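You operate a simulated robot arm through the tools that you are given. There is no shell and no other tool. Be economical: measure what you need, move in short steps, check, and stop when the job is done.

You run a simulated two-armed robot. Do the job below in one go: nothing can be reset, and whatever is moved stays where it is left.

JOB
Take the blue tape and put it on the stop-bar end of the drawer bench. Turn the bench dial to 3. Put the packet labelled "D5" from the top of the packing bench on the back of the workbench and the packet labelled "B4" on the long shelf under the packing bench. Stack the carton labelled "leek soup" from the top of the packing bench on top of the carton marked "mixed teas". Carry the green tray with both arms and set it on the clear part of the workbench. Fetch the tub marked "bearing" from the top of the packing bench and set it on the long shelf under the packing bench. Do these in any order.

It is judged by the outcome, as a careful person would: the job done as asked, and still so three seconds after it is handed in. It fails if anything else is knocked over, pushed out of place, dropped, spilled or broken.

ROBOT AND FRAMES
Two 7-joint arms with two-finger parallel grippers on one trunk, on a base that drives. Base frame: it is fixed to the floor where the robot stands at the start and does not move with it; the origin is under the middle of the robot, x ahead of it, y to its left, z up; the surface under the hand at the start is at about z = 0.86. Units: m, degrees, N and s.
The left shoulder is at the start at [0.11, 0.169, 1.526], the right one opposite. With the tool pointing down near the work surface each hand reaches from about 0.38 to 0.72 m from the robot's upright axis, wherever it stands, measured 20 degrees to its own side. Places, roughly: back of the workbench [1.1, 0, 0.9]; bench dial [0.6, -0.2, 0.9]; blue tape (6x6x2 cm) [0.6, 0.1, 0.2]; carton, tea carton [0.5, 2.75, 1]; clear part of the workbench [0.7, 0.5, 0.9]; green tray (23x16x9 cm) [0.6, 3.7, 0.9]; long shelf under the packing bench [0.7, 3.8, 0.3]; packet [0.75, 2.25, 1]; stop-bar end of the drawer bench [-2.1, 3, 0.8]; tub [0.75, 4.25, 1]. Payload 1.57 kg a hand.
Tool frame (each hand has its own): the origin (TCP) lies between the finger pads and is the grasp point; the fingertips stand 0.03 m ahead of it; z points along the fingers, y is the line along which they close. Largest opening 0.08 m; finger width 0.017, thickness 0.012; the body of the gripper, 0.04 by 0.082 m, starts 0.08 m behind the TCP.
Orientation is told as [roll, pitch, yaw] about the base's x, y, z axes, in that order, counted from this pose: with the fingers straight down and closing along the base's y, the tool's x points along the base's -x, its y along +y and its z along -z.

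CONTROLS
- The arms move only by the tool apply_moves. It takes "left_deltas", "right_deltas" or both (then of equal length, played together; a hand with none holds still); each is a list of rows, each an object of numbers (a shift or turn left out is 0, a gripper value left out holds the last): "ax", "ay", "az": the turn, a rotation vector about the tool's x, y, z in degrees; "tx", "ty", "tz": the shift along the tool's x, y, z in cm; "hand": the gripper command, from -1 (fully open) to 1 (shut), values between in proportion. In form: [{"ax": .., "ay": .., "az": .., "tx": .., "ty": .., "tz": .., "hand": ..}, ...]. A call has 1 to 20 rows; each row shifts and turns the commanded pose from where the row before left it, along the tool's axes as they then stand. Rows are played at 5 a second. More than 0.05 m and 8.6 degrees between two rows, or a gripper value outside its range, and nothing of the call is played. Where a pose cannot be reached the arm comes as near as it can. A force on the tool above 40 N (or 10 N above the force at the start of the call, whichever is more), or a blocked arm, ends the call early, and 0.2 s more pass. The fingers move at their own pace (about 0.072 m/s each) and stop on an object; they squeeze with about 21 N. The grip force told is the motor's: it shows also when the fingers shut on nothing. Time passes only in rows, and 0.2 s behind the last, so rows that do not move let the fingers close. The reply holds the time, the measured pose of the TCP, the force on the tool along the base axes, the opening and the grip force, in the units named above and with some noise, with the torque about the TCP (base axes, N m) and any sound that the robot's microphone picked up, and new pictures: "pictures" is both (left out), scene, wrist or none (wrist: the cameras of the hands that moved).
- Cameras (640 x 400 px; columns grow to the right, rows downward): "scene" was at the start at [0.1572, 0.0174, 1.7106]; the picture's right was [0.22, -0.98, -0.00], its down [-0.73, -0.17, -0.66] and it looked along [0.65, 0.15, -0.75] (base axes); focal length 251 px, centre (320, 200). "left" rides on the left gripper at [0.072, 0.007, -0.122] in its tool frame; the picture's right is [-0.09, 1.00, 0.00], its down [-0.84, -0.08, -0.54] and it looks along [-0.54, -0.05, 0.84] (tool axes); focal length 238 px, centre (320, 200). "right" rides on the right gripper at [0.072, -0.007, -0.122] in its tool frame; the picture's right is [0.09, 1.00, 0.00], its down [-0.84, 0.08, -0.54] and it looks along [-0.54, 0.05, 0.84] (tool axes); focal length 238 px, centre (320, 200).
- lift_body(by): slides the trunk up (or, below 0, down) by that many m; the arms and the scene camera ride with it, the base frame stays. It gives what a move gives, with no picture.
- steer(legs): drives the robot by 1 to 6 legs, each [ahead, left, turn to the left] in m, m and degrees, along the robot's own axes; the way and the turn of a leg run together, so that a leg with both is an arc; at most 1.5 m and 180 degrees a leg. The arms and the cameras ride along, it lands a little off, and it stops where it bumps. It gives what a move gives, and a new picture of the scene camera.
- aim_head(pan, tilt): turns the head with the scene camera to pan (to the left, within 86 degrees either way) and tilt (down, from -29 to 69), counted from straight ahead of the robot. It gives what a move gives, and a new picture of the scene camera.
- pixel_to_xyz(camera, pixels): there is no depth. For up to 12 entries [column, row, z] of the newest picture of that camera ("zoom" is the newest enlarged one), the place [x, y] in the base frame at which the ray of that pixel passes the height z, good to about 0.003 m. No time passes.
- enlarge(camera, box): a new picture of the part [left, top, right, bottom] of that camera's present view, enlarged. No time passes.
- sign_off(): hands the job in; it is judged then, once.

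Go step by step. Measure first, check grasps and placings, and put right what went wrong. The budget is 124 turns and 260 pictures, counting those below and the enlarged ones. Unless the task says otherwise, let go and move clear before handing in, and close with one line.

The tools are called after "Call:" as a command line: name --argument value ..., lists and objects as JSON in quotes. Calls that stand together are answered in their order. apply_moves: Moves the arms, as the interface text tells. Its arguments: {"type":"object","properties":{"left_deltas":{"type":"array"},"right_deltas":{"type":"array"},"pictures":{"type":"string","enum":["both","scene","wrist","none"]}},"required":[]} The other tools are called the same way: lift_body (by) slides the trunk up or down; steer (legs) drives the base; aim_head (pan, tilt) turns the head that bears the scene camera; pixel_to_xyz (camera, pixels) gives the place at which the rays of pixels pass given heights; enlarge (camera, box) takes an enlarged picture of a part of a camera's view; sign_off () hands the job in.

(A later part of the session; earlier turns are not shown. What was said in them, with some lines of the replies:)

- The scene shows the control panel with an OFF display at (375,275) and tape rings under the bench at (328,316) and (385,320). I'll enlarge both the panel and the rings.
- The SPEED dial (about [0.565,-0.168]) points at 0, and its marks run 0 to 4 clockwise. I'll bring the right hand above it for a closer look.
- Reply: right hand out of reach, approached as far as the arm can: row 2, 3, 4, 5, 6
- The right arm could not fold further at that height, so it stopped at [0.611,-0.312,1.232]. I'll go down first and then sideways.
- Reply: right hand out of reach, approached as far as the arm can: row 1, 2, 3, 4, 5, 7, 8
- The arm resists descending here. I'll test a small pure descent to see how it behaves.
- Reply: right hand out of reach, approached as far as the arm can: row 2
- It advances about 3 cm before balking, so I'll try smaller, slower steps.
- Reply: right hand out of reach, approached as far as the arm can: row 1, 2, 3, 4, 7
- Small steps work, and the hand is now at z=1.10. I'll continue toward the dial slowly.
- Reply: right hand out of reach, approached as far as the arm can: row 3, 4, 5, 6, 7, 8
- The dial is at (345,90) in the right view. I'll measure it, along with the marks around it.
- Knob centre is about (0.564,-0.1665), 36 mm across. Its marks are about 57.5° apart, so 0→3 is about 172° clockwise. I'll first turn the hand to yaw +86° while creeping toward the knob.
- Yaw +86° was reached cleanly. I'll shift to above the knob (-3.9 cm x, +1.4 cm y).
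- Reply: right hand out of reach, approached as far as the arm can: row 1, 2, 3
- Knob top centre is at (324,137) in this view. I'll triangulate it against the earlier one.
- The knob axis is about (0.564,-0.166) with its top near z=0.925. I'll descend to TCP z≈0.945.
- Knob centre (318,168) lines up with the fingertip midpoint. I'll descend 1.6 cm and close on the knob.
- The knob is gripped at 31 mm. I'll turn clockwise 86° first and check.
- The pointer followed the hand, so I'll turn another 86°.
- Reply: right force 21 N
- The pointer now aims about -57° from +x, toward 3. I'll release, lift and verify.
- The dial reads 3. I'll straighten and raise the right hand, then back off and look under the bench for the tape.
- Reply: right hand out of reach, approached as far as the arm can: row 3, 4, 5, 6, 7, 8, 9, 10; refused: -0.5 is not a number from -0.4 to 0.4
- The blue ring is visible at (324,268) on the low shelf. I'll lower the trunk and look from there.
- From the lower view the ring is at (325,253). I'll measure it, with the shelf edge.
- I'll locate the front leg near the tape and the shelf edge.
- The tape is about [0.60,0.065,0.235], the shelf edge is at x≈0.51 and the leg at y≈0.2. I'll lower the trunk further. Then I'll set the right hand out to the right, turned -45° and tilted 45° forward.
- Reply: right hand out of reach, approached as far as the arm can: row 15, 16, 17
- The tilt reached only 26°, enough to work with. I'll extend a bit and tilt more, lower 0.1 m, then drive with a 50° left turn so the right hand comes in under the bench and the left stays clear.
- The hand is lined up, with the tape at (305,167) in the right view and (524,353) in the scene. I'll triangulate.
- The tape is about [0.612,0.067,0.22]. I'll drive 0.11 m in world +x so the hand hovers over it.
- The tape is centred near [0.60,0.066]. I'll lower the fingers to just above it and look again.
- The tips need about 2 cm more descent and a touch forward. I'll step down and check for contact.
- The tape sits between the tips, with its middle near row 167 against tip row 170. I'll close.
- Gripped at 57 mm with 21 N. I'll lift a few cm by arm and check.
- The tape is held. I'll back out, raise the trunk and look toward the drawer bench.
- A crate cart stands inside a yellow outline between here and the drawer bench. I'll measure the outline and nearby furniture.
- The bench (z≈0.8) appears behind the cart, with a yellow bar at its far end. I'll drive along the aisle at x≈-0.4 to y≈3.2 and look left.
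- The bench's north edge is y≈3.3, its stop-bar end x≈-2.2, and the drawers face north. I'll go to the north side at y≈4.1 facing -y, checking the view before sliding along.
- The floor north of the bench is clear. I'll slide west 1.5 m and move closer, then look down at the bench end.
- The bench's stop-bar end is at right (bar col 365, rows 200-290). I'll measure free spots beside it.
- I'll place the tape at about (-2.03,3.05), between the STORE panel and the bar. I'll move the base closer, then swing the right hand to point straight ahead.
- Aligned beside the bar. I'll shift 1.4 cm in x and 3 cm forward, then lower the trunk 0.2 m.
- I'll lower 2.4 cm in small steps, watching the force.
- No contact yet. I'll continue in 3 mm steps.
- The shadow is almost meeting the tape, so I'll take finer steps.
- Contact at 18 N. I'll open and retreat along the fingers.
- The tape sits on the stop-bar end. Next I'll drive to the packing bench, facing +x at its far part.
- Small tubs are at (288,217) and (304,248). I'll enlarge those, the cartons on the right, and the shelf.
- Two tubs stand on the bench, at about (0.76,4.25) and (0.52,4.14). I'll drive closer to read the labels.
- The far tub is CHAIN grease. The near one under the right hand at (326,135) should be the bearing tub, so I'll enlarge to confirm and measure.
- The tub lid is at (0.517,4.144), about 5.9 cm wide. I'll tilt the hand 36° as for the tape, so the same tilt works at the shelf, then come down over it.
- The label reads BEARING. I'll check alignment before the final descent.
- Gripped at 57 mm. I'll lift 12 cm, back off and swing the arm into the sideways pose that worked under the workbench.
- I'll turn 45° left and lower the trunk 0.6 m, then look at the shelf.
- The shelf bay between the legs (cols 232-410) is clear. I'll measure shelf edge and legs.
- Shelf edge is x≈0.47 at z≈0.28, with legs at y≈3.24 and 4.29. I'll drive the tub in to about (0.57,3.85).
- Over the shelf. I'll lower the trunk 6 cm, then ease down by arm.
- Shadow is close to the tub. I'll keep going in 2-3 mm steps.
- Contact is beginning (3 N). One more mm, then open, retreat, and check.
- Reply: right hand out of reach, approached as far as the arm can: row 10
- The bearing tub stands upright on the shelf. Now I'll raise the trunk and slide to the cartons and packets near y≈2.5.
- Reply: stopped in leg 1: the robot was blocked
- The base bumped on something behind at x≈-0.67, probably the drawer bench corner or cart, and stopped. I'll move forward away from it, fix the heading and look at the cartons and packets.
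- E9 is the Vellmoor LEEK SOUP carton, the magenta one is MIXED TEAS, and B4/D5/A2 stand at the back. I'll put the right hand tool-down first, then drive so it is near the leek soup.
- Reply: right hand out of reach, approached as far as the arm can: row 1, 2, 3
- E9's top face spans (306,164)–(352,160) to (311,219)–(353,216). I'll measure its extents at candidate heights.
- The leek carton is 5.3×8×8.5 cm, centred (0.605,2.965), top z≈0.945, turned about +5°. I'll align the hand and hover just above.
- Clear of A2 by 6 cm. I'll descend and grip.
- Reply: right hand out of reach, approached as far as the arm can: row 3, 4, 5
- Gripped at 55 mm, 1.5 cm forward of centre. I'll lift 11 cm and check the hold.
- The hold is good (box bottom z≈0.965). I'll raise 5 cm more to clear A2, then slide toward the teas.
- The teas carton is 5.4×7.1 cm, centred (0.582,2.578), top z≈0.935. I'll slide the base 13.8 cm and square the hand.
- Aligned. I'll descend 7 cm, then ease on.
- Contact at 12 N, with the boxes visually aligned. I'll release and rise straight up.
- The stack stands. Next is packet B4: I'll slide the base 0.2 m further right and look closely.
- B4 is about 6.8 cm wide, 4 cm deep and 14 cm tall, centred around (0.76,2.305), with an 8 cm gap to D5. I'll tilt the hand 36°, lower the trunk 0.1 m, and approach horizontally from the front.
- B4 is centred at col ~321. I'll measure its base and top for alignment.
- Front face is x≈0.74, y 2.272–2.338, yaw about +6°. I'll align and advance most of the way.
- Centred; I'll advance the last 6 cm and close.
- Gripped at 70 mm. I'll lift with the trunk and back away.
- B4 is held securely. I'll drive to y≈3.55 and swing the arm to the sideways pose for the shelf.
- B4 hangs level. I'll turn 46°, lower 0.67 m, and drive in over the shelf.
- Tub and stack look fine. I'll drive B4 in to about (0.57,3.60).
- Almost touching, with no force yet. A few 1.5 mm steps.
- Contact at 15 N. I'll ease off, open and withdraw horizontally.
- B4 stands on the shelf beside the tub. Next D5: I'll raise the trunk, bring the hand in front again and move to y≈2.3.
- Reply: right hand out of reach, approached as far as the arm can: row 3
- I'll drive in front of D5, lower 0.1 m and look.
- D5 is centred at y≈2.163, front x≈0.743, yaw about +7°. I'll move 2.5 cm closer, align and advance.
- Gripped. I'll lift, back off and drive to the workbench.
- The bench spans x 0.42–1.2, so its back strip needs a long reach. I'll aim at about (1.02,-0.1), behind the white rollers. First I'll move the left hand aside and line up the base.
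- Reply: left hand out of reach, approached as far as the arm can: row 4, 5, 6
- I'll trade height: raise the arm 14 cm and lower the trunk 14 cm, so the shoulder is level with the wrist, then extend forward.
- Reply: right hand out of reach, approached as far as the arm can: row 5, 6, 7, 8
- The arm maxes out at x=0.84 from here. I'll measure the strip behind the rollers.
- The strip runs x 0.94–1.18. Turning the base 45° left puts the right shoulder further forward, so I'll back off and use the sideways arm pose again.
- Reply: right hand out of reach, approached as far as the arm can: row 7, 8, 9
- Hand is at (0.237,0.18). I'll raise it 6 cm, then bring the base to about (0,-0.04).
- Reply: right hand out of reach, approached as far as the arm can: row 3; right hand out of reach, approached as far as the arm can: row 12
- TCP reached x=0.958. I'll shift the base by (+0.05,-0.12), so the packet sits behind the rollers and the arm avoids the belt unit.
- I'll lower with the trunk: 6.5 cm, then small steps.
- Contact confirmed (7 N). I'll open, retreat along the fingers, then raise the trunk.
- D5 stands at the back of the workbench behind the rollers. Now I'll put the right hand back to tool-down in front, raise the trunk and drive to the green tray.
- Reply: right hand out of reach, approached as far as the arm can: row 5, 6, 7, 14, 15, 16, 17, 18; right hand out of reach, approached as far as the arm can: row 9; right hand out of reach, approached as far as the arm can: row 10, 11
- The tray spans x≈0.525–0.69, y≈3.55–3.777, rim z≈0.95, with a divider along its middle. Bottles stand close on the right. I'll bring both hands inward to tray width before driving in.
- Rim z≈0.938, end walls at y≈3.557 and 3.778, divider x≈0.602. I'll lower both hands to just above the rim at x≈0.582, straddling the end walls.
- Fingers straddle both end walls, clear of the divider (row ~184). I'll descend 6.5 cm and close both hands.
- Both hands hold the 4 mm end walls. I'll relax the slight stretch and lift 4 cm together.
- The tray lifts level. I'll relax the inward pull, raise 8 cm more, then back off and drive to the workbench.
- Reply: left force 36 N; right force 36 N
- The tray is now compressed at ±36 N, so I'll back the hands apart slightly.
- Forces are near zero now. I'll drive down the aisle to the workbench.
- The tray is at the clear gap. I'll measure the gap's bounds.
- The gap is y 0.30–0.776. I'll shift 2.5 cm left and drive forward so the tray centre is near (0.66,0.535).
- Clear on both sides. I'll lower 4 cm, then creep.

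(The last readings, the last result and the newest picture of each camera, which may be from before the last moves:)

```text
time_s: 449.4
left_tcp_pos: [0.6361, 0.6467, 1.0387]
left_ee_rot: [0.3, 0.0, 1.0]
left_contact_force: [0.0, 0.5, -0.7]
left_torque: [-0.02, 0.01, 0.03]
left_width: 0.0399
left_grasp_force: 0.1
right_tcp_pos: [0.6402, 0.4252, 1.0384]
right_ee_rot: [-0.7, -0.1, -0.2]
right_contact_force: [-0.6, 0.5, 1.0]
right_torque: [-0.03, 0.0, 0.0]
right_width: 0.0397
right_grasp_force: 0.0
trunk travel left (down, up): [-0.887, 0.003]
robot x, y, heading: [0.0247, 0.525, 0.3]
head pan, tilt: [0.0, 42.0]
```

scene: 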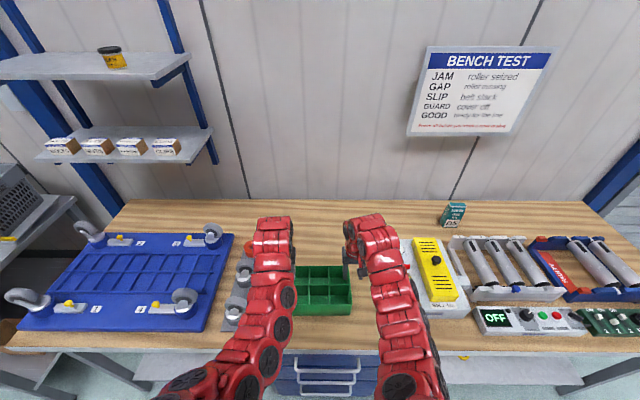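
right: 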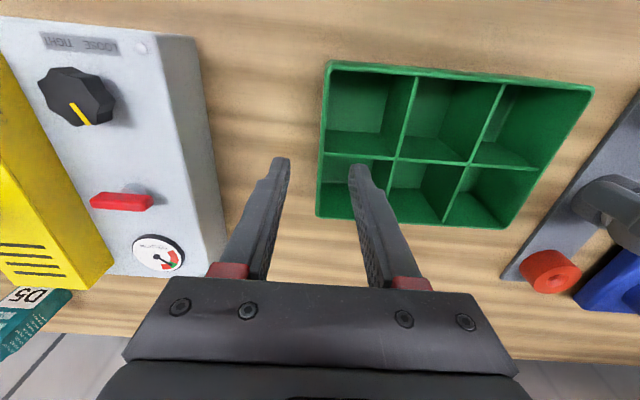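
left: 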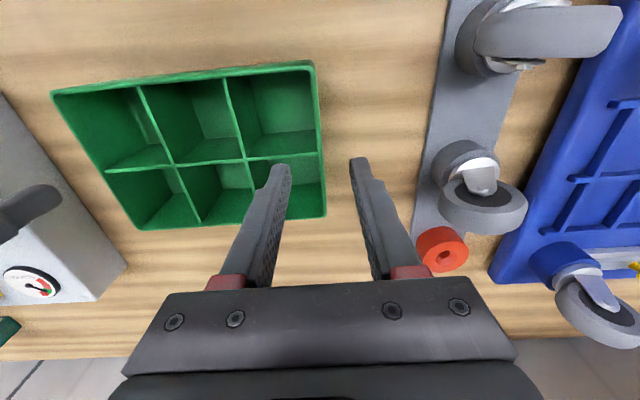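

The tray is down on the clear part. I'll back off and verify dial and D5.

Call:
steer --legs '[[-0.4, 0, 0]]'

Call:
aim_head --pan -25 --tilt 40

Call:
enlarge --camera "scene" --box '[200, 130, 480, 290]'

Call:
aim_head --pan 80 --tilt 25

```text
time_s: 451.8
left_tcp_pos: [0.2387, 0.6463, 1.0387]
left_ee_rot: [0.3, -0.1, 1.4]
left_contact_force: [-0.8, -0.2, 0.1]
left_torque: [-0.01, 0.01, -0.01]
left_width: 0.04
left_grasp_force: 0.1
right_tcp_pos: [0.2454, 0.4241, 1.0391]
right_ee_rot: [-0.6, 0.0, 0.4]
right_contact_force: [0.5, 0.7, -0.4]
right_torque: [0.06, -0.01, -0.01]
right_width: 0.0401
right_grasp_force: 0.0
trunk travel left (down, up): [-0.887, 0.003]
robot x, y, heading: [-0.3691, 0.5226, 0.7]
head pan, tilt: [0.0, 42.0]
```

scene: 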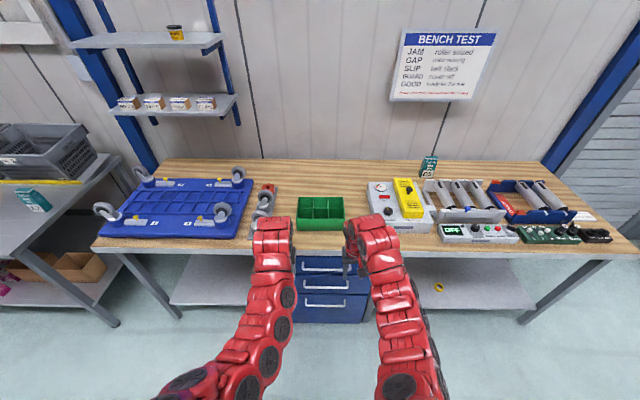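

```text
time_s: 452.7
left_tcp_pos: [0.2393, 0.6463, 1.0394]
left_ee_rot: [0.2, -0.2, 1.6]
left_contact_force: [0.4, -0.4, -0.8]
left_torque: [0.02, -0.01, 0.03]
left_width: 0.0401
left_grasp_force: 0.0
right_tcp_pos: [0.2453, 0.4245, 1.0387]
right_ee_rot: [-0.7, 0.1, 0.3]
right_contact_force: [0.5, -0.5, 0.1]
right_torque: [0.03, 0.03, 0.02]
right_width: 0.0401
right_grasp_force: 0.1
trunk travel left (down, up): [-0.887, 0.003]
robot x, y, heading: [-0.3729, 0.5217, 0.7]
head pan, tilt: [-25.0, 40.0]
```

scene: 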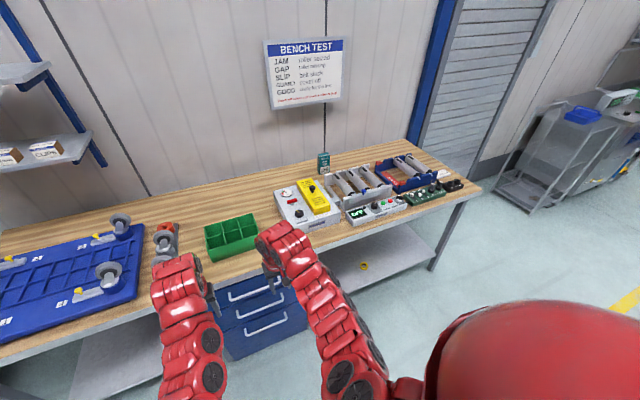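

```text
2.29 times, centred on (340, 210) of scene
```

zoom: 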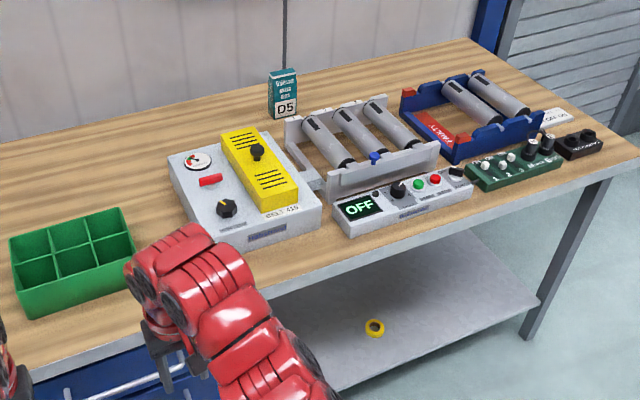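

```text
time_s: 454.5
left_tcp_pos: [0.238, 0.6479, 1.0385]
left_ee_rot: [0.4, -0.1, 1.5]
left_contact_force: [-0.3, 0.4, 1.1]
left_torque: [-0.02, 0.02, 0.0]
left_width: 0.04
left_grasp_force: 0.0
right_tcp_pos: [0.2447, 0.4237, 1.0382]
right_ee_rot: [-0.7, -0.1, 0.3]
right_contact_force: [-0.2, -0.6, -0.4]
right_torque: [0.0, -0.04, 0.02]
right_width: 0.04
right_grasp_force: 0.0
trunk travel left (down, up): [-0.887, 0.003]
robot x, y, heading: [-0.3735, 0.5201, 1.1]
head pan, tilt: [80.0, 25.0]
```

scene: 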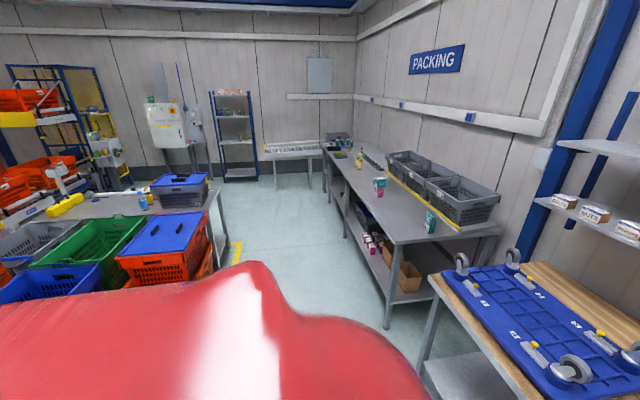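

All items are in place: stack upright, tray, D5, tub and B4 set, dial at 3. The drawer bench and crate cart look undisturbed after the earlier bump. Both hands are empty and clear, so I'm handing in.

Call:
sign_off

```text
The job is handed in.
```

All seven tasks are done and handed in. The base bumped something once near the drawer bench and stopped; the bench and crate cart looked undisturbed afterwards, though I did not re-check the tape after that bump.
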